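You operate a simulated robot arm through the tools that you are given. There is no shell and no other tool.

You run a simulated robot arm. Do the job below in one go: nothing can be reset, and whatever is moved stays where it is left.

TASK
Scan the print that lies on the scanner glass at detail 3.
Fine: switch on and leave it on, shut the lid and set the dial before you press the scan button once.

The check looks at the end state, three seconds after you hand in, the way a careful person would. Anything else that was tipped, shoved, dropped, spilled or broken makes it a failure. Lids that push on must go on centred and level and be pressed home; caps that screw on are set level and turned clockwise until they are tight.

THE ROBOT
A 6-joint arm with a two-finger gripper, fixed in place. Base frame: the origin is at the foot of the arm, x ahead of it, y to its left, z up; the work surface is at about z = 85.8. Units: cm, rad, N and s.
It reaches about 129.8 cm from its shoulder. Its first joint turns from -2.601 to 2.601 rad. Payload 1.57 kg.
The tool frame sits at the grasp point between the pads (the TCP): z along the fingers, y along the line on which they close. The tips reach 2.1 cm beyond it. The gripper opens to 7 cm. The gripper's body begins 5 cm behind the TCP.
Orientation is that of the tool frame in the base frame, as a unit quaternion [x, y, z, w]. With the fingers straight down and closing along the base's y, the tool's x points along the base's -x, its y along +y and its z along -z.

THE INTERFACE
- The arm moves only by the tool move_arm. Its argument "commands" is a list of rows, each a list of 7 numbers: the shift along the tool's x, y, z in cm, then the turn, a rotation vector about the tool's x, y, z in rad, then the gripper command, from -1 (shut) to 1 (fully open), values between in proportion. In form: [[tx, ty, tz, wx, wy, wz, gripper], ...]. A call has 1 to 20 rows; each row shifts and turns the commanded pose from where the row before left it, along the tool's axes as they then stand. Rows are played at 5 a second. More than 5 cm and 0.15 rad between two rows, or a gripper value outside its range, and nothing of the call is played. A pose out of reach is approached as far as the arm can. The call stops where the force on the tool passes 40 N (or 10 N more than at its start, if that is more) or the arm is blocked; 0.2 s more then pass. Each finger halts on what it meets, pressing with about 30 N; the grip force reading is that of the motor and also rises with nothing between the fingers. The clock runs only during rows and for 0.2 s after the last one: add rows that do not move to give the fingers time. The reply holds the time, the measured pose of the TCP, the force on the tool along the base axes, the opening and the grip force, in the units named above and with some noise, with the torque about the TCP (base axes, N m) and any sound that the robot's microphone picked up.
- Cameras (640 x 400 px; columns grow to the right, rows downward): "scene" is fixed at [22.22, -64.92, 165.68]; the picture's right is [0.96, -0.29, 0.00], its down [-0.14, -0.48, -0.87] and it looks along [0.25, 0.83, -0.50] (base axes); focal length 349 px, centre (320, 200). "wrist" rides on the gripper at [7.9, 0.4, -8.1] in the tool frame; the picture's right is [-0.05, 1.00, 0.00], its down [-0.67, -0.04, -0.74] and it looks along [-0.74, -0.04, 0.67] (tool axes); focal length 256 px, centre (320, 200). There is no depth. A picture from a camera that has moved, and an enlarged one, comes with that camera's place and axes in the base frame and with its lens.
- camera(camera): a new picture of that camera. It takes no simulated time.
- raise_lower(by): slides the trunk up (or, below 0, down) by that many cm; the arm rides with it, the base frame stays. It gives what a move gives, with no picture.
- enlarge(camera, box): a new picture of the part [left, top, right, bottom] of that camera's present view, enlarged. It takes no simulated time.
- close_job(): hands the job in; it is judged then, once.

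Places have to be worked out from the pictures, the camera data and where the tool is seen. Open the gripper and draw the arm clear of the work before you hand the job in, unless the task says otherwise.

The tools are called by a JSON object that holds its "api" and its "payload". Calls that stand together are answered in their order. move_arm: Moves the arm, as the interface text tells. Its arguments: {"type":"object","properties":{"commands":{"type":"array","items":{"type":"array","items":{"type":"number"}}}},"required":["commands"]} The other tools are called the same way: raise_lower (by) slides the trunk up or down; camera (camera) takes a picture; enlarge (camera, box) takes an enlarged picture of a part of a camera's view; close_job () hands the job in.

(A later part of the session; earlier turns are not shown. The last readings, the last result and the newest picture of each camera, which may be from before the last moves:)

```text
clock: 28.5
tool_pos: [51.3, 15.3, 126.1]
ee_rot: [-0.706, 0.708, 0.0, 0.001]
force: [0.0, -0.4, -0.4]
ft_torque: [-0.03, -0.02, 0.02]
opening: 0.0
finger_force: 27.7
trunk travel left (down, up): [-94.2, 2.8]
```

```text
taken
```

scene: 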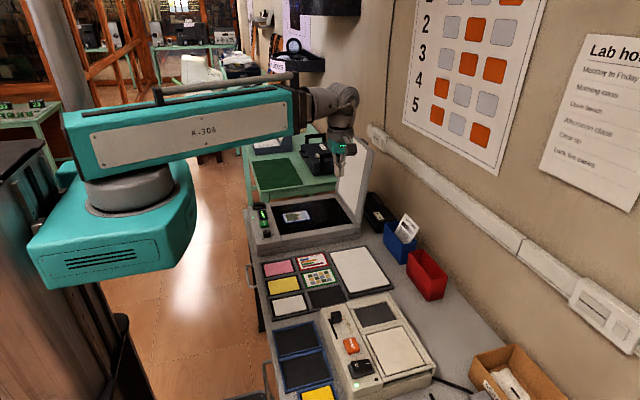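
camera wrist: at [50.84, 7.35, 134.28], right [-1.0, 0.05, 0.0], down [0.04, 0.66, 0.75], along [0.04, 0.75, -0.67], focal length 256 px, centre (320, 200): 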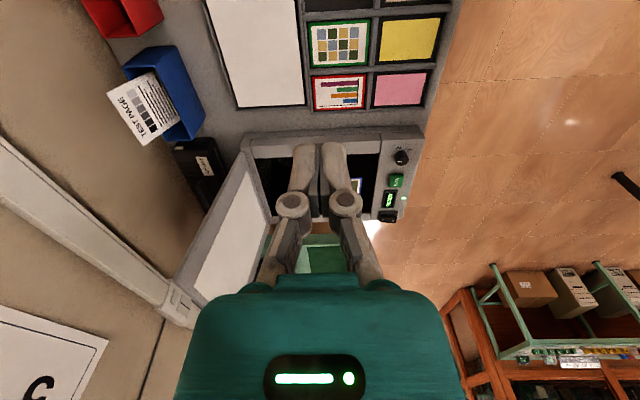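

Last row was too long, nothing moved. I resend with shorter steps, moving toward (75, 48) while opening the gripper.

{"api": "move_arm", "payload": {"commands": [[-3.6, -2.63, 0, 0, 0, 0, 1], [-3.6, -2.63, 0, 0, 0, 0, 1], [-3.6, -2.63, 0, 0, 0, 0, 1], [-3.6, -2.63, 0, 0, 0, 0, 1], [-3.6, -2.63, 0, 0, 0, 0, 1], [-3.6, -2.63, 0, 0, 0, 0, 1], [-3.6, -2.63, 0, 0, 0, 0, 1], [-3.6, -2.63, 0, 0, 0, 0, 1], [-3.6, -2.63, 0, 0, 0, 0, 1], [0, 0, 0, 0, 0, 0, 1]]}}

{"api": "camera", "payload": {"camera": "wrist"}}

{"api": "camera", "payload": {"camera": "scene"}}

```text
clock: 30.7
tool_pos: [75.2, 47.72, 126.14]
ee_rot: [-0.707, 0.707, 0.0, 0.0]
force: [0.3, -0.7, 0.4]
ft_torque: [0.04, -0.03, 0.02]
opening: 7.02
finger_force: 0.0
trunk travel left (down, up): [-94.2, 2.8]
```

```text
taken
camera wrist: at [74.72, 39.74, 134.31], right [-1.0, 0.05, 0.0], down [0.04, 0.66, 0.75], along [0.04, 0.75, -0.67], focal length 256 px, centre (320, 200)
```

wrist: 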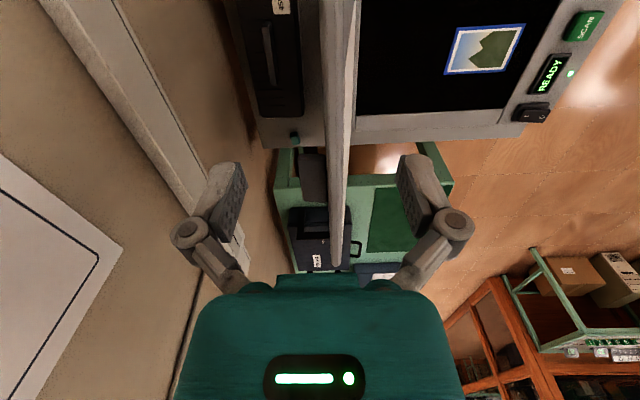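

```text
taken
```

scene: 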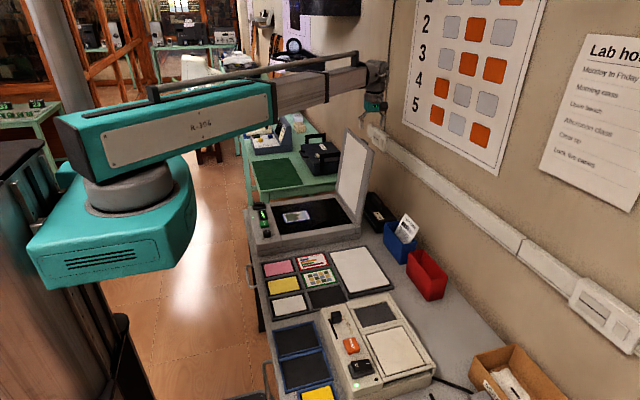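

The lid's edge lies centred between the open fingers, and the handle (y≈53–59) is clear of them. I lower the trunk 10 cm so the fingers straddle the lid's top.

{"api": "raise_lower", "payload": {"by": -10}}

{"api": "camera", "payload": {"camera": "wrist"}}

{"api": "enlarge", "payload": {"camera": "scene", "box": [310, 90, 410, 240]}}

```text
clock: 32.0
tool_pos: [75.36, 47.67, 116.07]
ee_rot: [-0.706, 0.708, 0.0, 0.001]
force: [0.2, 0.9, 0.9]
ft_torque: [-0.03, 0.01, 0.0]
opening: 6.98
finger_force: 0.2
trunk travel left (down, up): [-84.2, 12.8]
```

```text
taken
camera wrist: at [74.75, 39.75, 124.28], right [-1.0, 0.05, 0.0], down [0.04, 0.66, 0.75], along [0.04, 0.75, -0.67], focal length 256 px, centre (320, 200)
```

wrist: 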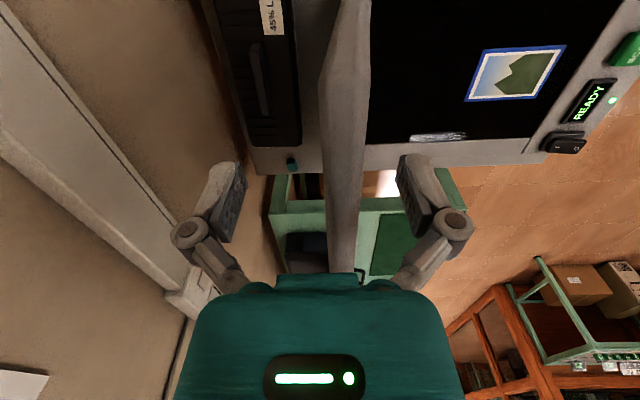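

```text
2.67 times, centred on (360, 165) of scene
camera zoom: at [22.22, -64.92, 165.68], right [0.96, -0.29, 0.0], down [-0.14, -0.48, -0.87], along [0.25, 0.83, -0.5], focal length 930 px, centre (213, 293)
```

zoom: 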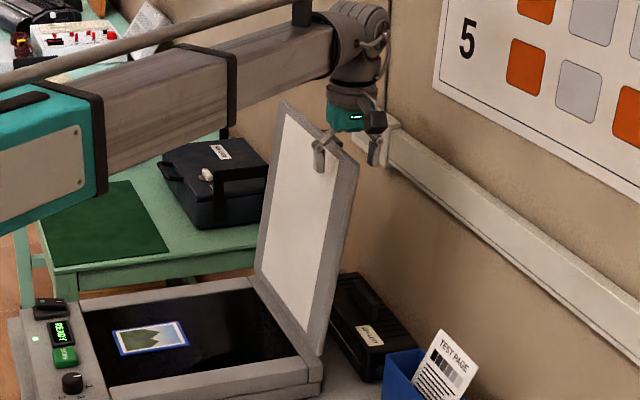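

The fingers straddle the lid. I now move toward −x gently so the rear finger picks up the lid's back, watching the force.

{"api": "move_arm", "payload": {"commands": [[0, 1, 0, 0, 0, 0, 1], [0, 1, 0, 0, 0, 0, 1], [0, 1, 0, 0, 0, 0, 1], [0, 0.5, 0, 0, 0, 0, 1], [0, 0.5, 0, 0, 0, 0, 1], [0, 0.5, 0, 0, 0, 0, 1], [0, 0.5, 0, 0, 0, 0, 1], [0, 0, 0, 0, 0, 0, 1]]}}

{"api": "camera", "payload": {"camera": "wrist"}}

{"api": "enlarge", "payload": {"camera": "scene", "box": [310, 90, 410, 240]}}

```text
clock: 33.8
tool_pos: [70.27, 47.75, 116.09]
ee_rot: [-0.706, 0.708, 0.001, 0.001]
force: [-0.2, 0.1, 0.1]
ft_torque: [0.01, -0.01, -0.03]
opening: 7.0
finger_force: 0.0
trunk travel left (down, up): [-84.2, 12.8]
```

```text
taken
camera wrist: at [69.74, 39.75, 124.27], right [-1.0, 0.05, 0.0], down [0.04, 0.66, 0.75], along [0.04, 0.75, -0.67], focal length 256 px, centre (320, 200)
```

wrist: 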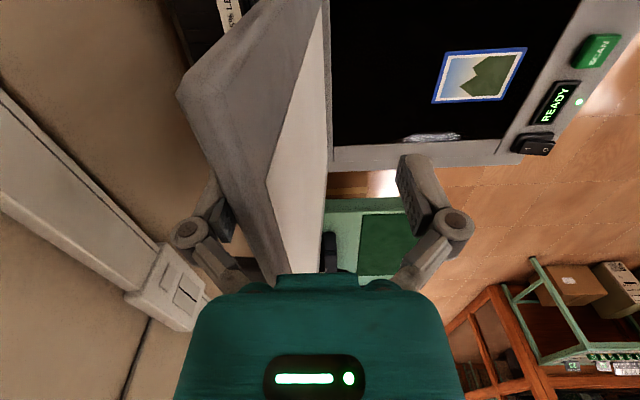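

```text
2.67 times, centred on (360, 165) of scene
camera zoom: at [22.22, -64.92, 165.68], right [0.96, -0.29, 0.0], down [-0.14, -0.48, -0.87], along [0.25, 0.83, -0.5], focal length 930 px, centre (213, 293)
```

zoom: 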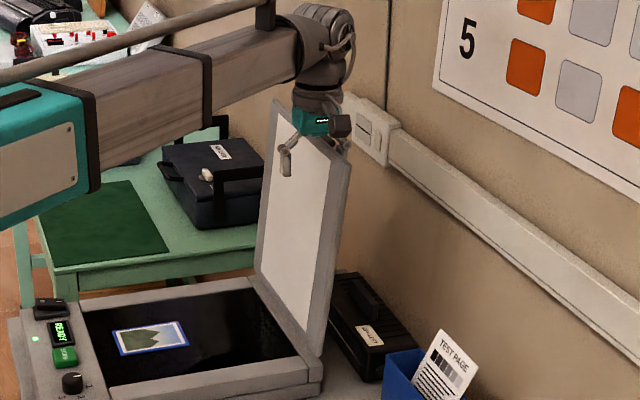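

The rear finger is against the lid's back and moving it with almost no force. I continue 3 cm in small steps and look whether the lid falls forward or stays put.

{"api": "move_arm", "payload": {"commands": [[0, 0.5, 0, 0, 0, 0, 1], [0, 0.5, 0, 0, 0, 0, 1], [0, 0.5, 0, 0, 0, 0, 1], [0, 0.5, 0, 0, 0, 0, 1], [0, 0.5, 0, 0, 0, 0, 1], [0, 0.5, 0, 0, 0, 0, 1], [0, 0, 0, 0, 0, 0, 1]]}}

{"api": "camera", "payload": {"camera": "wrist"}}

{"api": "enlarge", "payload": {"camera": "scene", "box": [310, 90, 410, 240]}}

```text
clock: 35.4
tool_pos: [67.24, 47.82, 116.17]
ee_rot: [-0.706, 0.708, 0.0, 0.0]
force: [-1.2, -0.2, 0.0]
ft_torque: [-0.01, 0.0, 0.02]
opening: 6.99
finger_force: 0.0
trunk travel left (down, up): [-84.2, 12.8]
```

```text
taken
camera wrist: at [66.79, 39.71, 124.27], right [-1.0, 0.05, 0.0], down [0.04, 0.66, 0.75], along [0.04, 0.75, -0.67], focal length 256 px, centre (320, 200)
```

wrist: 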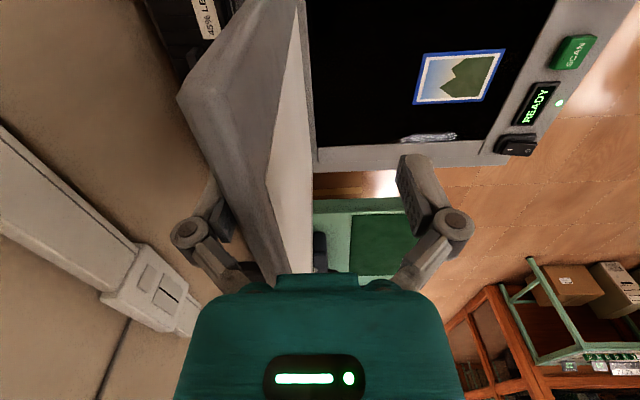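

```text
2.67 times, centred on (360, 165) of scene
camera zoom: at [22.22, -64.92, 165.68], right [0.96, -0.29, 0.0], down [-0.14, -0.48, -0.87], along [0.25, 0.83, -0.5], focal length 930 px, centre (213, 293)
```

zoom: 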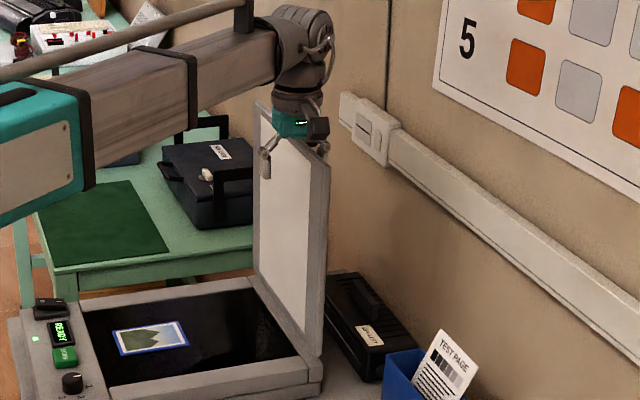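

The lid is about vertical now, still touching the rear finger. I continue 3 cm more.

{"api": "move_arm", "payload": {"commands": [[0, 0.5, 0, 0, 0, 0, 1], [0, 0.5, 0, 0, 0, 0, 1], [0, 0.5, 0, 0, 0, 0, 1], [0, 0.5, 0, 0, 0, 0, 1], [0, 0.5, 0, 0, 0, 0, 1], [0, 0.5, 0, 0, 0, 0, 1], [0, 0, 0, 0, 0, 0, 1], [0, 0, 0, 0, 0, 0, 1]]}}

{"api": "camera", "payload": {"camera": "wrist"}}

{"api": "enlarge", "payload": {"camera": "scene", "box": [310, 90, 410, 240]}}

```text
clock: 37.2
tool_pos: [64.21, 47.71, 116.12]
ee_rot: [-0.707, 0.708, 0.001, 0.0]
force: [-1.9, -1.1, -0.3]
ft_torque: [-0.02, 0.0, -0.01]
opening: 7.0
finger_force: 0.1
trunk travel left (down, up): [-84.2, 12.8]
```

```text
taken
camera wrist: at [63.72, 39.68, 124.28], right [-1.0, 0.05, 0.0], down [0.04, 0.66, 0.75], along [0.04, 0.75, -0.67], focal length 256 px, centre (320, 200)
```

wrist: 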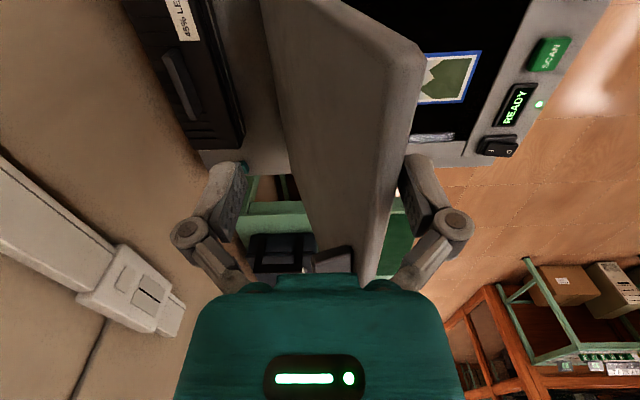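

```text
2.67 times, centred on (360, 165) of scene
camera zoom: at [22.22, -64.92, 165.68], right [0.96, -0.29, 0.0], down [-0.14, -0.48, -0.87], along [0.25, 0.83, -0.5], focal length 930 px, centre (213, 293)
```

zoom: 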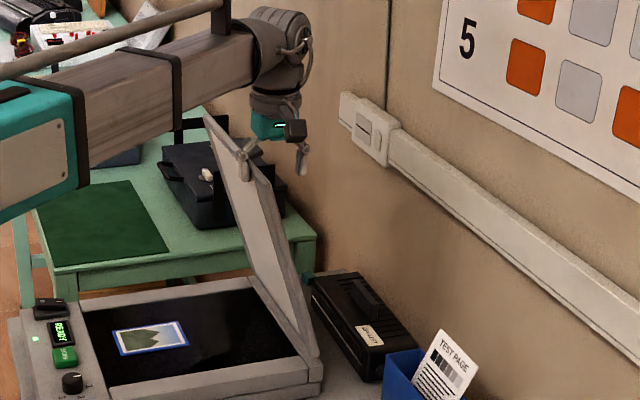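

The lid tipped past vertical and now leans lightly on the front finger (about 17° forward), so it falls freely and needs support. My plan: swing the rear finger out around the lid's −y edge by yawing about the front finger, then guide the free edge down with that finger. First lower 2 cm for more overlap and slide 1.7 cm toward −y.

{"api": "raise_lower", "payload": {"by": -2}}

{"api": "move_arm", "payload": {"commands": [[0.6, 0, 0, 0, 0, 0, 1], [0.6, 0, 0, 0, 0, 0, 1], [0.5, 0, 0, 0, 0, 0, 1], [0, 0, 0, 0, 0, 0, 1]]}}

{"api": "camera", "payload": {"camera": "wrist"}}

{"api": "enlarge", "payload": {"camera": "scene", "box": [310, 90, 410, 240]}}

```text
clock: 37.9
tool_pos: [64.3, 47.66, 114.14]
ee_rot: [-0.706, 0.708, 0.001, 0.001]
force: [0.5, 0.3, -1.0]
ft_torque: [0.01, -0.06, -0.03]
opening: 6.99
finger_force: 0.0
trunk travel left (down, up): [-82.2, 14.8]
```

```text
clock: 38.9
tool_pos: [64.18, 45.79, 114.13]
ee_rot: [-0.706, 0.709, 0.0, 0.001]
force: [-0.8, 0.1, -0.7]
ft_torque: [0.03, -0.02, 0.02]
opening: 7.0
finger_force: 0.0
trunk travel left (down, up): [-82.2, 14.8]
```

```text
taken
camera wrist: at [63.62, 37.87, 122.28], right [-1.0, 0.05, 0.0], down [0.04, 0.66, 0.75], along [0.04, 0.75, -0.67], focal length 256 px, centre (320, 200)
```

wrist: 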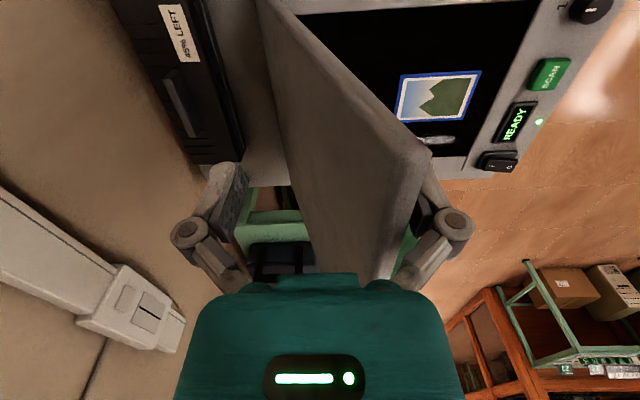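

```text
2.67 times, centred on (360, 165) of scene
camera zoom: at [22.22, -64.92, 165.68], right [0.96, -0.29, 0.0], down [-0.14, -0.48, -0.87], along [0.25, 0.83, -0.5], focal length 930 px, centre (213, 293)
```

zoom: 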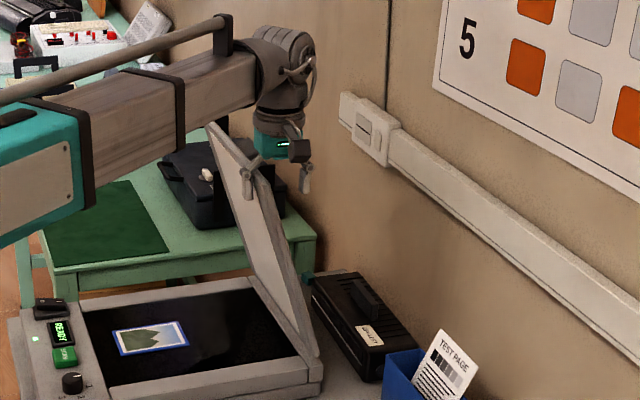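

The front finger holds the lid's inner face close to its −y corner, and the rear finger is free behind. I start the yaw about the front finger, half of it first.

{"api": "move_arm", "payload": {"commands": [[0.4, 0.02, 0, 0, 0, 0.1, 1], [0.4, 0.02, 0, 0, 0, 0.1, 1], [0.4, 0.02, 0, 0, 0, 0.1, 1], [0.4, 0.02, 0, 0, 0, 0.1, 1], [0.4, 0.02, 0, 0, 0, 0.1, 1], [0.4, 0.02, 0, 0, 0, 0.1, 1], [0.4, 0.02, 0, 0, 0, 0.1, 1], [0, 0, 0, 0, 0, 0, 1]]}}

{"api": "camera", "payload": {"camera": "wrist"}}

{"api": "enlarge", "payload": {"camera": "scene", "box": [310, 90, 410, 240]}}

```text
clock: 40.7
tool_pos: [63.35, 43.42, 114.05]
ee_rot: [-0.421, 0.907, 0.001, 0.001]
force: [-1.1, 0.5, -0.1]
ft_torque: [0.0, 0.0, 0.01]
opening: 6.98
finger_force: 0.2
trunk travel left (down, up): [-82.2, 14.8]
```

```text
taken
camera wrist: at [57.81, 37.66, 122.28], right [-0.73, 0.69, 0.0], down [0.46, 0.48, 0.75], along [0.51, 0.54, -0.67], focal length 256 px, centre (320, 200)
```

wrist: 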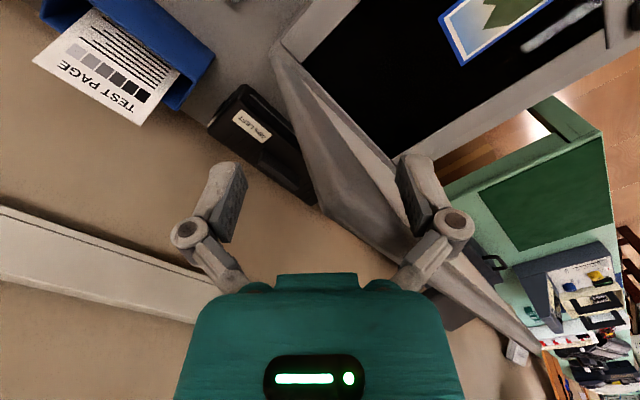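

```text
2.67 times, centred on (360, 165) of scene
camera zoom: at [22.22, -64.92, 165.68], right [0.96, -0.29, 0.0], down [-0.14, -0.48, -0.87], along [0.25, 0.83, -0.5], focal length 930 px, centre (213, 293)
```

zoom: 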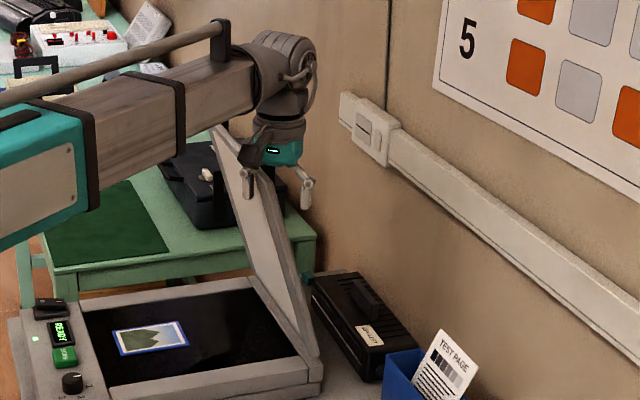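

Yaw is going well: the rear finger is clear of the lid's corner. I finish the remaining 0.87 rad.

{"api": "move_arm", "payload": {"commands": [[0.4, 0.02, 0, 0, 0, 0.1, 1], [0.4, 0.02, 0, 0, 0, 0.1, 1], [0.4, 0.02, 0, 0, 0, 0.1, 1], [0.4, 0.02, 0, 0, 0, 0.1, 1], [0.4, 0.02, 0, 0, 0, 0.1, 1], [0.4, 0.02, 0, 0, 0, 0.1, 1], [0.4, 0.02, 0, 0, 0, 0.1, 1], [0.4, 0.02, 0, 0, 0, 0.1, 1], [0.28, 0.02, 0, 0, 0, 0.07, 1], [0, 0, 0, 0, 0, 0, 1]]}}

{"api": "camera", "payload": {"camera": "wrist"}}

{"api": "enlarge", "payload": {"camera": "scene", "box": [310, 90, 410, 240]}}

```text
clock: 42.9
tool_pos: [60.21, 41.94, 114.19]
ee_rot: [0.002, 1.0, 0.001, 0.0]
force: [-0.2, -0.6, -0.6]
ft_torque: [0.02, 0.0, 0.01]
opening: 7.0
finger_force: 0.1
trunk travel left (down, up): [-82.2, 14.8]
```

```text
taken
camera wrist: at [52.22, 42.39, 122.3], right [0.05, 1.0, 0.0], down [0.67, -0.04, 0.74], along [0.74, -0.04, -0.67], focal length 256 px, centre (320, 200)
```

wrist: 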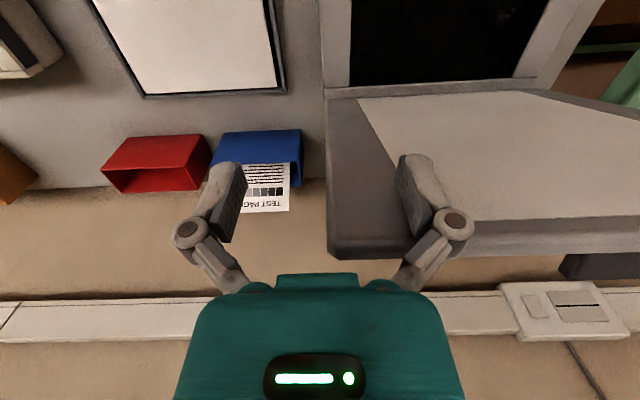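

```text
2.67 times, centred on (360, 165) of scene
camera zoom: at [22.22, -64.92, 165.68], right [0.96, -0.29, 0.0], down [-0.14, -0.48, -0.87], along [0.25, 0.83, -0.5], focal length 930 px, centre (213, 293)
```

zoom: 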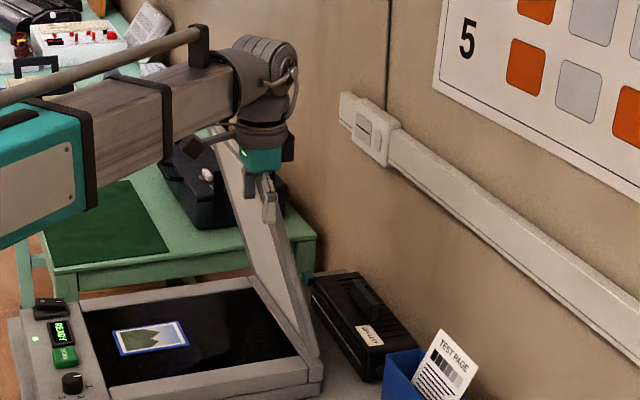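

The +y finger now holds the lid's inner face alone, with the other finger outside the lid. Now I guide the free edge down: small −x moves, then lowering the trunk to match. First −3.2 cm in x.

{"api": "move_arm", "payload": {"commands": [[0.4, 0, 0, 0, 0, 0, 1], [0.4, 0, 0, 0, 0, 0, 1], [0.4, 0, 0, 0, 0, 0, 1], [0.4, 0, 0, 0, 0, 0, 1], [0.4, 0, 0, 0, 0, 0, 1], [0.4, 0, 0, 0, 0, 0, 1], [0.4, 0, 0, 0, 0, 0, 1], [0.4, 0, 0, 0, 0, 0, 1], [0, 0, 0, 0, 0, 0, 1]]}}

{"api": "raise_lower", "payload": {"by": -1.5}}

{"api": "camera", "payload": {"camera": "wrist"}}

{"api": "enlarge", "payload": {"camera": "scene", "box": [300, 100, 400, 240]}}

```text
clock: 44.9
tool_pos: [57.04, 41.88, 114.12]
ee_rot: [0.001, 1.0, 0.001, 0.0]
force: [-1.2, -1.0, 0.1]
ft_torque: [0.0, 0.0, 0.01]
opening: 6.97
finger_force: 0.0
trunk travel left (down, up): [-82.2, 14.8]
```

```text
clock: 45.5
tool_pos: [57.16, 41.9, 112.63]
ee_rot: [0.0, 1.0, 0.001, -0.001]
force: [-0.7, -0.4, 1.2]
ft_torque: [0.07, -0.03, 0.05]
opening: 6.99
finger_force: 0.1
trunk travel left (down, up): [-80.7, 16.3]
```

```text
taken
camera wrist: at [49.08, 42.29, 120.8], right [0.05, 1.0, 0.0], down [0.67, -0.04, 0.74], along [0.74, -0.04, -0.67], focal length 256 px, centre (320, 200)
```

wrist: 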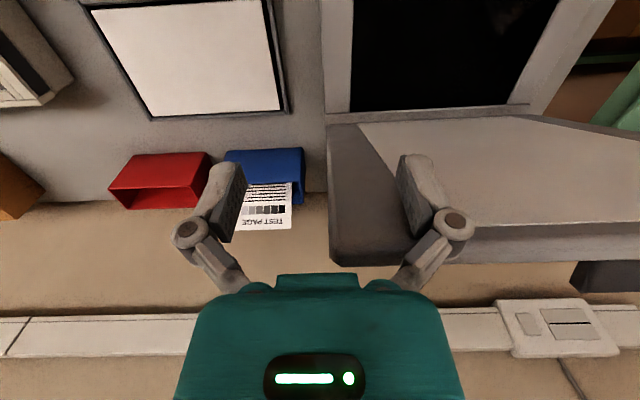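

```text
2.86 times, centred on (350, 170) of scene
camera zoom: at [22.22, -64.92, 165.68], right [0.96, -0.29, 0.0], down [-0.14, -0.48, -0.87], along [0.25, 0.83, -0.5], focal length 996 px, centre (234, 286)
```

zoom: 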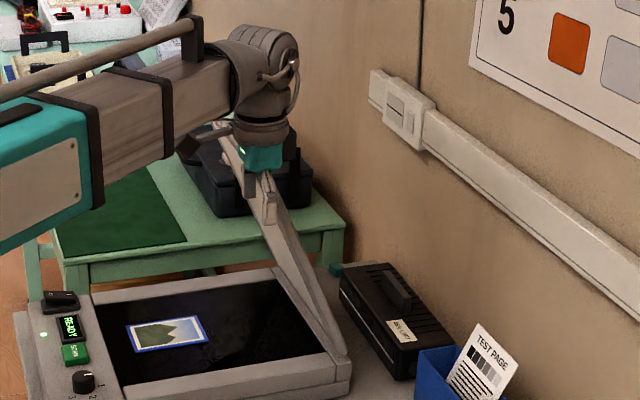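

The lid follows the finger as computed (edge at about z=114.3). Next step of the same kind.

{"api": "raise_lower", "payload": {"by": -0.8}}

{"api": "move_arm", "payload": {"commands": [[0.4, 0, 0, 0, 0, 0, 1], [0.4, 0, 0, 0, 0, 0, 1], [0.4, 0, 0, 0, 0, 0, 1], [0.4, 0, 0, 0, 0, 0, 1], [0.4, 0, 0, 0, 0, 0, 1], [0.4, 0, 0, 0, 0, 0, 1], [0.4, 0, 0, 0, 0, 0, 1], [0.4, 0, 0, 0, 0, 0, 1], [0, 0, 0, 0, 0, 0, 1]]}}

{"api": "raise_lower", "payload": {"by": -1.2}}

{"api": "camera", "payload": {"camera": "wrist"}}

{"api": "enlarge", "payload": {"camera": "scene", "box": [300, 100, 400, 240]}}

```text
clock: 46.0
tool_pos: [56.4, 41.9, 112.26]
ee_rot: [-0.004, 1.0, 0.005, -0.002]
force: [-14.4, 0.1, 28.1]
ft_torque: [0.96, -0.65, 0.84]
opening: 7.03
finger_force: 0.1
trunk travel left (down, up): [-80.1, 16.9]
stopped: the force on the tool passed its limit at 44 N (the readings are from after the stop); the commanded pose is now the measured one
```

```text
clock: 48.0
tool_pos: [53.63, 42.08, 111.94]
ee_rot: [-0.002, 1.0, 0.003, -0.001]
force: [-0.6, 0.3, -0.1]
ft_torque: [-0.03, -0.01, 0.05]
opening: 6.95
finger_force: 0.2
trunk travel left (down, up): [-80.1, 16.9]
```

```text
clock: 48.6
tool_pos: [53.59, 42.05, 110.78]
ee_rot: [-0.002, 1.0, 0.003, -0.002]
force: [-2.5, 0.3, 2.5]
ft_torque: [0.04, -0.08, 0.11]
opening: 6.99
finger_force: 0.0
trunk travel left (down, up): [-78.9, 18.1]
```

```text
taken
camera wrist: at [45.61, 42.39, 118.97], right [0.05, 1.0, 0.01], down [0.67, -0.04, 0.74], along [0.74, -0.03, -0.67], focal length 256 px, centre (320, 200)
```

wrist: 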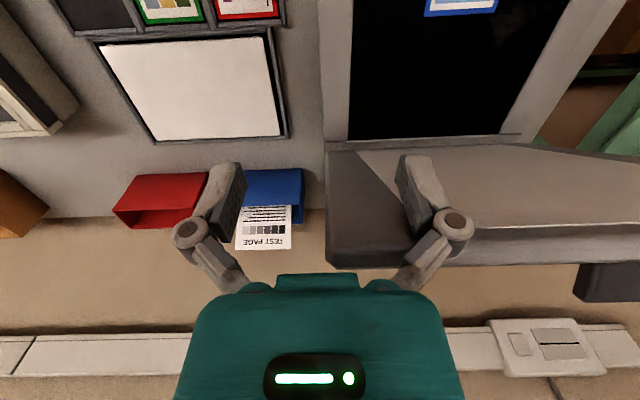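

```text
2.86 times, centred on (350, 170) of scene
camera zoom: at [22.22, -64.92, 165.68], right [0.96, -0.29, 0.0], down [-0.14, -0.48, -0.87], along [0.25, 0.83, -0.5], focal length 996 px, centre (234, 286)
```

zoom: 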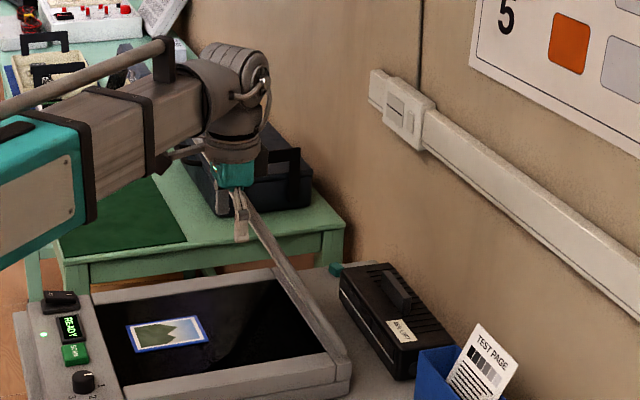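

Lowering first made the edge catch the knuckle, so I'll always move −x first and lower after. Continuing in half-steps: −1.6 cm, then lower 1 cm, twice.

{"api": "move_arm", "payload": {"commands": [[0.4, 0, 0, 0, 0, 0, 1], [0.4, 0, 0, 0, 0, 0, 1], [0.4, 0, 0, 0, 0, 0, 1], [0.4, 0, 0, 0, 0, 0, 1], [0, 0, 0, 0, 0, 0, 1]]}}

{"api": "raise_lower", "payload": {"by": -0.9}}

{"api": "move_arm", "payload": {"commands": [[0.4, 0, 0, 0, 0, 0, 1], [0.4, 0, 0, 0, 0, 0, 1], [0.4, 0, 0, 0, 0, 0, 1], [0.4, 0, 0, 0, 0, 0, 1], [0, 0, 0, 0, 0, 0, 1]]}}

{"api": "raise_lower", "payload": {"by": -1.0}}

{"api": "camera", "payload": {"camera": "wrist"}}

{"api": "enlarge", "payload": {"camera": "scene", "box": [290, 110, 390, 250]}}

```text
clock: 49.8
tool_pos: [52.0, 42.03, 110.72]
ee_rot: [-0.001, 1.0, 0.001, -0.001]
force: [-1.2, -0.7, -0.9]
ft_torque: [0.0, 0.0, -0.01]
opening: 6.97
finger_force: 0.0
trunk travel left (down, up): [-78.9, 18.1]
```

```text
clock: 50.4
tool_pos: [52.04, 42.0, 109.87]
ee_rot: [-0.002, 1.0, 0.003, -0.002]
force: [-0.7, -0.6, 0.1]
ft_torque: [-0.03, -0.05, -0.01]
opening: 6.95
finger_force: 0.1
trunk travel left (down, up): [-78.0, 19.0]
```

```text
clock: 51.6
tool_pos: [50.45, 42.0, 109.82]
ee_rot: [-0.001, 1.0, 0.003, -0.002]
force: [-0.5, -0.2, -1.2]
ft_torque: [0.02, -0.03, 0.01]
opening: 6.94
finger_force: 0.2
trunk travel left (down, up): [-78.0, 19.0]
```

```text
clock: 52.2
tool_pos: [50.62, 42.12, 108.8]
ee_rot: [-0.002, 1.0, 0.003, -0.002]
force: [-1.0, 0.8, -0.8]
ft_torque: [-0.03, 0.0, 0.06]
opening: 7.02
finger_force: 0.0
trunk travel left (down, up): [-77.0, 20.0]
```

```text
taken
camera wrist: at [42.6, 42.4, 117.02], right [0.05, 1.0, 0.0], down [0.67, -0.04, 0.74], along [0.74, -0.03, -0.67], focal length 256 px, centre (320, 200)
```

wrist: 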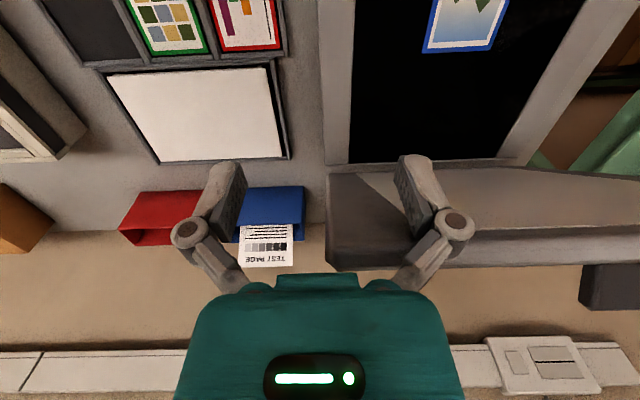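

```text
2.86 times, centred on (340, 180) of scene
camera zoom: at [22.22, -64.92, 165.68], right [0.96, -0.29, 0.0], down [-0.14, -0.48, -0.87], along [0.25, 0.83, -0.5], focal length 996 px, centre (263, 257)
```

zoom: 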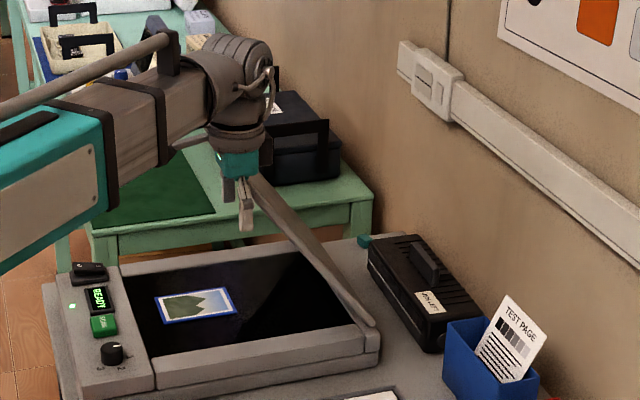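

The lid is at about 51° now, riding on the finger with negligible force. I continue the sequence in smaller steps.

{"api": "move_arm", "payload": {"commands": [[0.4, 0, 0, 0, 0, 0, 1], [0.4, 0, 0, 0, 0, 0, 1], [0.4, 0, 0, 0, 0, 0, 1], [0, 0, 0, 0, 0, 0, 1]]}}

{"api": "raise_lower", "payload": {"by": -0.8}}

{"api": "move_arm", "payload": {"commands": [[0.4, 0, 0, 0, 0, 0, 1], [0.4, 0, 0, 0, 0, 0, 1], [0.4, 0, 0, 0, 0, 0, 1], [0, 0, 0, 0, 0, 0, 1]]}}

{"api": "raise_lower", "payload": {"by": -1.0}}

{"api": "camera", "payload": {"camera": "wrist"}}

{"api": "enlarge", "payload": {"camera": "scene", "box": [280, 120, 380, 250]}}

```text
clock: 53.2
tool_pos: [49.37, 41.82, 108.81]
ee_rot: [-0.002, 1.0, 0.003, -0.001]
force: [-1.7, -0.7, -0.2]
ft_torque: [0.01, -0.08, 0.01]
opening: 6.98
finger_force: 0.0
trunk travel left (down, up): [-77.0, 20.0]
```

```text
clock: 53.8
tool_pos: [49.47, 41.99, 108.09]
ee_rot: [-0.002, 1.0, 0.003, -0.001]
force: [-0.8, 0.2, -0.4]
ft_torque: [-0.01, -0.05, -0.02]
opening: 7.04
finger_force: 0.2
trunk travel left (down, up): [-76.2, 20.8]
```

```text
clock: 54.8
tool_pos: [48.26, 41.98, 108.03]
ee_rot: [-0.003, 1.0, 0.003, -0.002]
force: [-0.9, -0.2, -0.4]
ft_torque: [0.01, -0.01, 0.09]
opening: 7.0
finger_force: 0.0
trunk travel left (down, up): [-76.2, 20.8]
```

```text
clock: 55.3
tool_pos: [48.26, 42.04, 107.16]
ee_rot: [-0.002, 1.0, 0.003, -0.001]
force: [-0.6, 0.1, -0.4]
ft_torque: [-0.02, -0.02, 0.04]
opening: 7.0
finger_force: 0.0
trunk travel left (down, up): [-75.2, 21.8]
```

```text
taken
camera wrist: at [40.27, 42.31, 115.23], right [0.05, 1.0, 0.0], down [0.67, -0.04, 0.74], along [0.74, -0.03, -0.67], focal length 256 px, centre (320, 200)
```

wrist: 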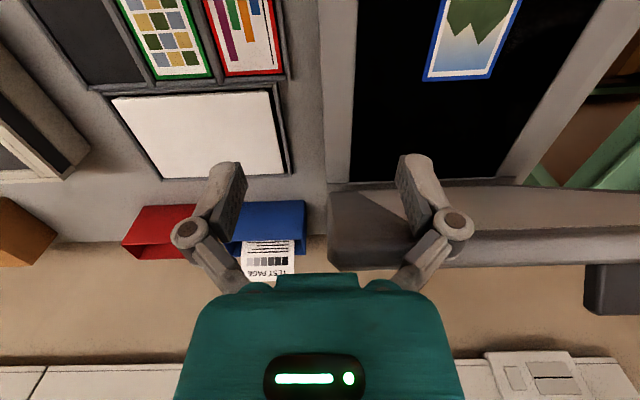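

```text
3.08 times, centred on (330, 185) of scene
camera zoom: at [22.22, -64.92, 165.68], right [0.96, -0.29, 0.0], down [-0.14, -0.48, -0.87], along [0.25, 0.83, -0.5], focal length 1073 px, centre (289, 246)
```

zoom: 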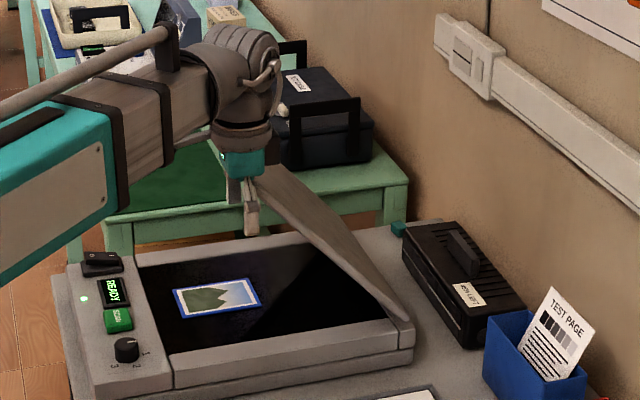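

Lid at about 45°, all steady. Continuing three more step pairs.

{"api": "move_arm", "payload": {"commands": [[0.33, 0, 0, 0, 0, 0, 1], [0.33, 0, 0, 0, 0, 0, 1], [0.34, 0, 0, 0, 0, 0, 1], [0, 0, 0, 0, 0, 0, 1]]}}

{"api": "raise_lower", "payload": {"by": -1.0}}

{"api": "move_arm", "payload": {"commands": [[0.33, 0, 0, 0, 0, 0, 1], [0.33, 0, 0, 0, 0, 0, 1], [0.34, 0, 0, 0, 0, 0, 1], [0, 0, 0, 0, 0, 0, 1]]}}

{"api": "raise_lower", "payload": {"by": -1.1}}

{"api": "camera", "payload": {"camera": "wrist"}}

{"api": "enlarge", "payload": {"camera": "scene", "box": [270, 130, 370, 250]}}

```text
clock: 56.3
tool_pos: [47.31, 41.82, 107.02]
ee_rot: [-0.002, 1.0, 0.003, -0.002]
force: [-0.8, 0.6, 0.1]
ft_torque: [-0.01, -0.03, 0.02]
opening: 6.97
finger_force: 0.1
trunk travel left (down, up): [-75.2, 21.8]
```

```text
clock: 56.9
tool_pos: [47.4, 41.86, 106.01]
ee_rot: [-0.003, 1.0, 0.002, -0.001]
force: [-1.8, -0.6, -0.5]
ft_torque: [0.02, -0.04, 0.03]
opening: 7.02
finger_force: 0.0
trunk travel left (down, up): [-74.2, 22.8]
```

```text
clock: 57.9
tool_pos: [46.21, 41.9, 105.89]
ee_rot: [-0.001, 1.0, 0.002, -0.002]
force: [-1.8, 0.1, -1.0]
ft_torque: [0.0, -0.01, 0.06]
opening: 6.94
finger_force: 0.1
trunk travel left (down, up): [-74.2, 22.8]
```

```text
clock: 58.5
tool_pos: [46.45, 42.02, 104.97]
ee_rot: [-0.002, 1.0, 0.002, -0.001]
force: [-1.0, 0.4, -1.0]
ft_torque: [-0.1, 0.05, 0.04]
opening: 6.92
finger_force: 0.1
trunk travel left (down, up): [-73.1, 23.9]
```

```text
taken
camera wrist: at [38.42, 42.33, 113.12], right [0.05, 1.0, 0.0], down [0.67, -0.04, 0.74], along [0.74, -0.03, -0.67], focal length 256 px, centre (320, 200)
```

wrist: 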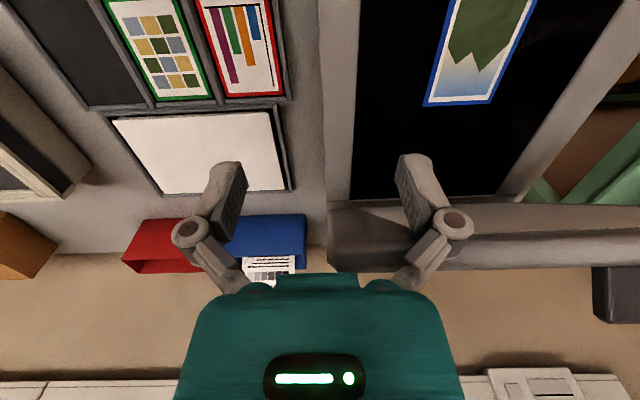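

```text
3.33 times, centred on (320, 190) of scene
camera zoom: at [22.22, -64.92, 165.68], right [0.96, -0.29, 0.0], down [-0.14, -0.48, -0.87], along [0.25, 0.83, -0.5], focal length 1162 px, centre (320, 233)
```

zoom: 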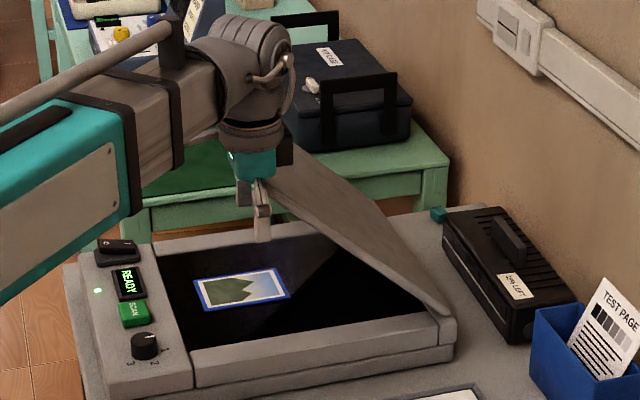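

Lid at about 40° and following. I continue with smaller −x steps since each now drops the edge more.

{"api": "move_arm", "payload": {"commands": [[0.3, 0, 0, 0, 0, 0, 1], [0.3, 0, 0, 0, 0, 0, 1], [0.3, 0, 0, 0, 0, 0, 1], [0, 0, 0, 0, 0, 0, 1]]}}

{"api": "raise_lower", "payload": {"by": -1.0}}

{"api": "move_arm", "payload": {"commands": [[0.3, 0, 0, 0, 0, 0, 1], [0.3, 0, 0, 0, 0, 0, 1], [0.2, 0, 0, 0, 0, 0, 1], [0, 0, 0, 0, 0, 0, 1]]}}

{"api": "raise_lower", "payload": {"by": -1.0}}

{"api": "camera", "payload": {"camera": "wrist"}}

{"api": "enlarge", "payload": {"camera": "scene", "box": [260, 140, 360, 250]}}

```text
clock: 59.5
tool_pos: [45.42, 41.99, 104.99]
ee_rot: [-0.002, 1.0, 0.003, -0.002]
force: [-1.4, -0.7, 0.4]
ft_torque: [0.03, -0.02, 0.09]
opening: 6.95
finger_force: 0.0
trunk travel left (down, up): [-73.1, 23.9]
```

```text
clock: 60.1
tool_pos: [45.43, 41.9, 103.98]
ee_rot: [-0.001, 1.0, 0.002, -0.002]
force: [-4.1, -1.1, 1.6]
ft_torque: [0.05, -0.08, 0.12]
opening: 7.0
finger_force: 0.1
trunk travel left (down, up): [-72.1, 24.9]
```

```text
clock: 61.1
tool_pos: [44.52, 42.12, 104.0]
ee_rot: [-0.002, 1.0, 0.003, -0.002]
force: [-2.2, -0.3, 0.3]
ft_torque: [-0.02, 0.01, 0.07]
opening: 6.95
finger_force: 0.0
trunk travel left (down, up): [-72.1, 24.9]
```

```text
clock: 61.7
tool_pos: [44.57, 41.93, 103.18]
ee_rot: [-0.002, 1.0, 0.003, -0.001]
force: [-2.8, -0.4, 0.0]
ft_torque: [0.04, -0.14, 0.01]
opening: 6.98
finger_force: 0.2
trunk travel left (down, up): [-71.1, 25.9]
```

```text
taken
camera wrist: at [36.57, 42.33, 111.18], right [0.05, 1.0, 0.01], down [0.67, -0.04, 0.74], along [0.74, -0.03, -0.67], focal length 256 px, centre (320, 200)
```

wrist: 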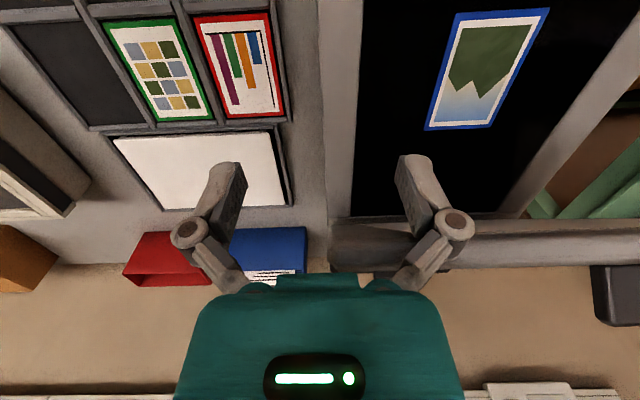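

```text
3.64 times, centred on (310, 195) of scene
camera zoom: at [22.22, -64.92, 165.68], right [0.96, -0.29, 0.0], down [-0.14, -0.48, -0.87], along [0.25, 0.83, -0.5], focal length 1268 px, centre (356, 218)
```

zoom: 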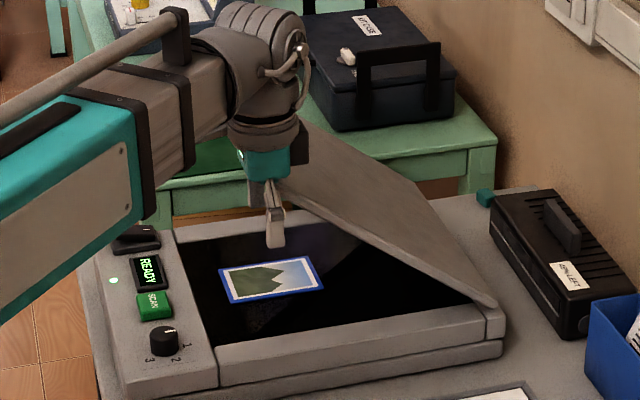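

Lid at about 35°. Continuing with 0.6 cm steps in −x and about 1 cm lowers.

{"api": "move_arm", "payload": {"commands": [[0.3, 0, 0, 0, 0, 0, 1], [0.3, 0, 0, 0, 0, 0, 1], [0, 0, 0, 0, 0, 0, 1]]}}

{"api": "raise_lower", "payload": {"by": -1.1}}

{"api": "move_arm", "payload": {"commands": [[0.3, 0, 0, 0, 0, 0, 1], [0.3, 0, 0, 0, 0, 0, 1], [0, 0, 0, 0, 0, 0, 1]]}}

{"api": "raise_lower", "payload": {"by": -1.0}}

{"api": "camera", "payload": {"camera": "wrist"}}

{"api": "enlarge", "payload": {"camera": "scene", "box": [260, 140, 360, 250]}}

```text
clock: 62.5
tool_pos: [44.0, 42.09, 103.0]
ee_rot: [-0.001, 1.0, 0.002, -0.002]
force: [-1.4, -0.2, -1.6]
ft_torque: [-0.01, 0.0, 0.06]
opening: 6.97
finger_force: 0.1
trunk travel left (down, up): [-71.1, 25.9]
```

```text
clock: 63.0
tool_pos: [43.89, 41.93, 101.89]
ee_rot: [-0.002, 1.0, 0.003, -0.001]
force: [-5.9, -1.6, 4.0]
ft_torque: [0.14, -0.18, 0.22]
opening: 7.02
finger_force: 0.0
trunk travel left (down, up): [-70.0, 27.0]
```

```text
clock: 63.9
tool_pos: [43.45, 42.0, 101.78]
ee_rot: [-0.002, 1.0, 0.002, -0.002]
force: [-1.1, 0.2, -0.9]
ft_torque: [-0.03, -0.04, 0.06]
opening: 6.96
finger_force: 0.0
trunk travel left (down, up): [-70.0, 27.0]
```

```text
clock: 64.4
tool_pos: [43.36, 42.03, 100.87]
ee_rot: [-0.003, 1.0, 0.002, -0.002]
force: [-9.0, -1.7, 2.0]
ft_torque: [0.22, -0.22, 0.32]
opening: 7.03
finger_force: 0.1
trunk travel left (down, up): [-69.0, 28.0]
```

```text
taken
camera wrist: at [35.3, 42.32, 109.11], right [0.05, 1.0, 0.01], down [0.67, -0.04, 0.74], along [0.74, -0.03, -0.67], focal length 256 px, centre (320, 200)
```

wrist: 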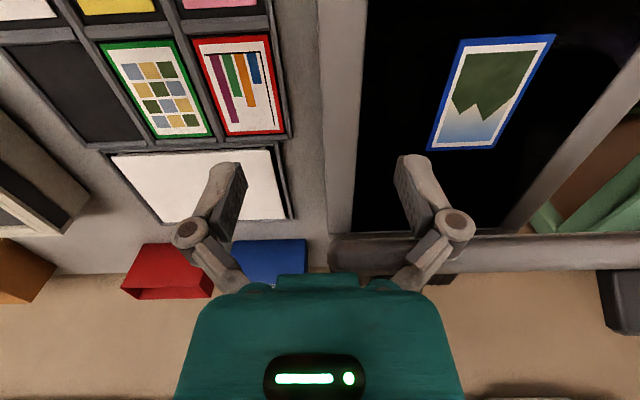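

```text
3.64 times, centred on (310, 195) of scene
camera zoom: at [22.22, -64.92, 165.68], right [0.96, -0.29, 0.0], down [-0.14, -0.48, -0.87], along [0.25, 0.83, -0.5], focal length 1268 px, centre (356, 218)
```

zoom: 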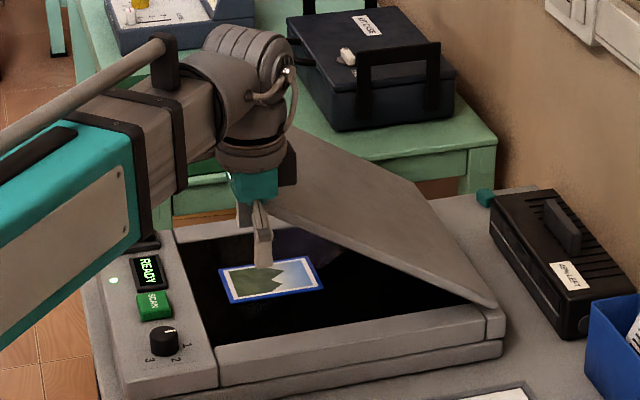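

Friction drags a little (9 N) but the next −x move relieves it. Lid at about 30°; I continue with 0.5–0.6 cm steps.

{"api": "move_arm", "payload": {"commands": [[0.3, 0, 0, 0, 0, 0, 1], [0.3, 0, 0, 0, 0, 0, 1], [0, 0, 0, 0, 0, 0, 1]]}}

{"api": "raise_lower", "payload": {"by": -1.0}}

{"api": "move_arm", "payload": {"commands": [[0.25, 0, 0, 0, 0, 0, 1], [0.25, 0, 0, 0, 0, 0, 1], [0, 0, 0, 0, 0, 0, 1]]}}

{"api": "raise_lower", "payload": {"by": -1.0}}

{"api": "camera", "payload": {"camera": "wrist"}}

{"api": "enlarge", "payload": {"camera": "scene", "box": [250, 150, 350, 250]}}

```text
clock: 65.2
tool_pos: [42.93, 42.09, 100.84]
ee_rot: [-0.001, 1.0, 0.003, -0.002]
force: [-1.4, 0.3, -1.1]
ft_torque: [-0.03, -0.03, 0.03]
opening: 6.95
finger_force: 0.0
trunk travel left (down, up): [-69.0, 28.0]
```

```text
clock: 65.8
tool_pos: [42.75, 42.01, 99.94]
ee_rot: [-0.002, 1.0, 0.003, -0.001]
force: [-9.6, -2.2, 4.6]
ft_torque: [0.25, -0.27, 0.34]
opening: 7.02
finger_force: 0.1
trunk travel left (down, up): [-68.0, 29.0]
```

```text
clock: 66.6
tool_pos: [42.2, 42.1, 99.87]
ee_rot: [-0.001, 1.0, 0.004, -0.002]
force: [-2.8, 0.2, -1.0]
ft_torque: [-0.09, -0.02, 0.12]
opening: 7.0
finger_force: 0.0
trunk travel left (down, up): [-68.0, 29.0]
```

```text
clock: 67.2
tool_pos: [42.16, 42.06, 98.96]
ee_rot: [-0.003, 1.0, 0.002, -0.002]
force: [-6.7, 0.5, 0.4]
ft_torque: [0.02, -0.47, 0.0]
opening: 7.03
finger_force: 0.1
trunk travel left (down, up): [-67.0, 30.0]
```

```text
taken
camera wrist: at [34.11, 42.31, 107.13], right [0.05, 1.0, 0.01], down [0.67, -0.04, 0.74], along [0.74, -0.03, -0.67], focal length 256 px, centre (320, 200)
```

wrist: 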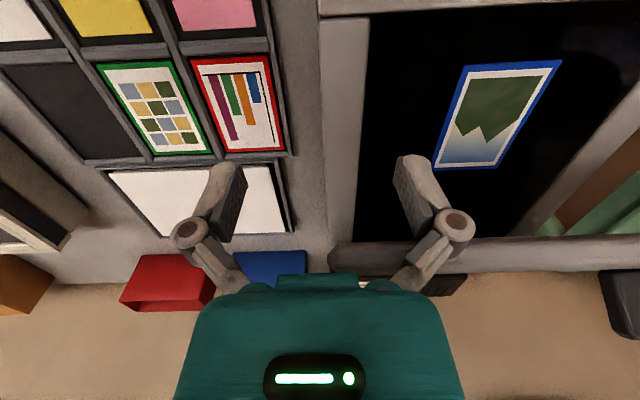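

```text
4.00 times, centred on (300, 200) of scene
camera zoom: at [22.22, -64.92, 165.68], right [0.96, -0.29, 0.0], down [-0.14, -0.48, -0.87], along [0.25, 0.83, -0.5], focal length 1395 px, centre (400, 200)
```

zoom: 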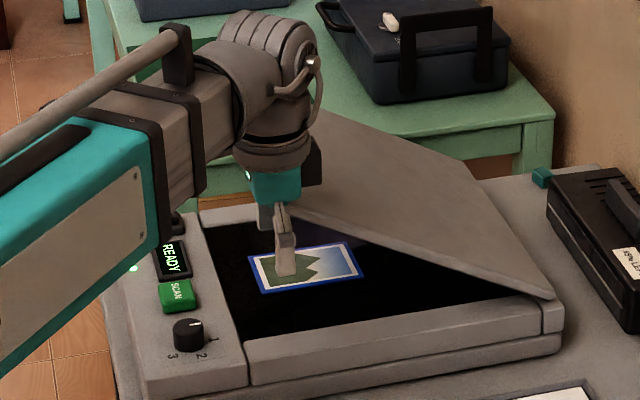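

Lid at about 25°. Continuing.

{"api": "move_arm", "payload": {"commands": [[0.25, 0, 0, 0, 0, 0, 1], [0.25, 0, 0, 0, 0, 0, 1], [0, 0, 0, 0, 0, 0, 1]]}}

{"api": "raise_lower", "payload": {"by": -1.0}}

{"api": "move_arm", "payload": {"commands": [[0.25, 0, 0, 0, 0, 0, 1], [0.2, 0, 0, 0, 0, 0, 1], [0, 0, 0, 0, 0, 0, 1]]}}

{"api": "raise_lower", "payload": {"by": -1.0}}

{"api": "camera", "payload": {"camera": "wrist"}}

{"api": "enlarge", "payload": {"camera": "scene", "box": [250, 150, 350, 250]}}

```text
clock: 68.0
tool_pos: [42.01, 42.0, 98.95]
ee_rot: [-0.001, 1.0, 0.003, -0.002]
force: [-2.1, 0.2, 0.0]
ft_torque: [0.03, -0.07, 0.03]
opening: 6.93
finger_force: 0.0
trunk travel left (down, up): [-67.0, 30.0]
```

```text
clock: 68.6
tool_pos: [41.56, 42.09, 98.09]
ee_rot: [-0.003, 1.0, 0.003, -0.002]
force: [-23.1, 3.7, 9.3]
ft_torque: [0.35, -0.55, 0.83]
opening: 7.02
finger_force: 0.1
trunk travel left (down, up): [-66.0, 31.0]
```

```text
clock: 69.4
tool_pos: [41.59, 42.1, 97.82]
ee_rot: [-0.002, 1.0, 0.003, 0.0]
force: [-4.1, -1.7, 0.4]
ft_torque: [0.01, -0.09, 0.15]
opening: 6.96
finger_force: 0.2
trunk travel left (down, up): [-66.0, 31.0]
```

```text
clock: 70.0
tool_pos: [41.18, 42.19, 96.95]
ee_rot: [-0.004, 1.0, 0.003, -0.002]
force: [-23.0, -0.2, 9.2]
ft_torque: [0.37, -0.64, 0.84]
opening: 7.03
finger_force: 0.1
trunk travel left (down, up): [-65.0, 32.0]
```

```text
taken
camera wrist: at [33.12, 42.44, 105.18], right [0.05, 1.0, 0.01], down [0.67, -0.04, 0.74], along [0.74, -0.03, -0.67], focal length 256 px, centre (320, 200)
```

wrist: 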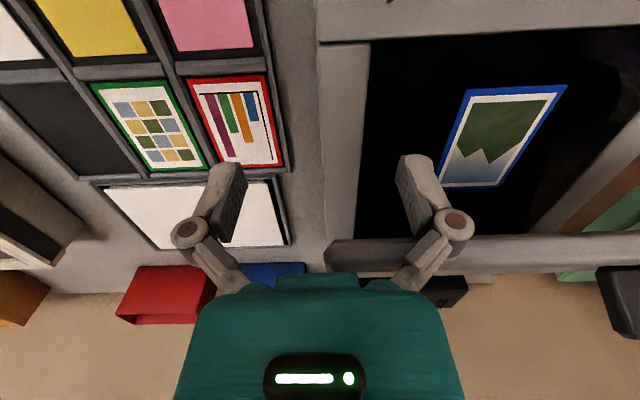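

```text
4.00 times, centred on (300, 200) of scene
camera zoom: at [22.22, -64.92, 165.68], right [0.96, -0.29, 0.0], down [-0.14, -0.48, -0.87], along [0.25, 0.83, -0.5], focal length 1395 px, centre (400, 200)
```

zoom: 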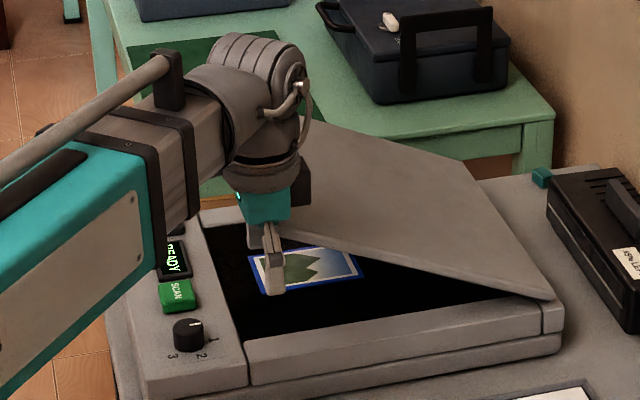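

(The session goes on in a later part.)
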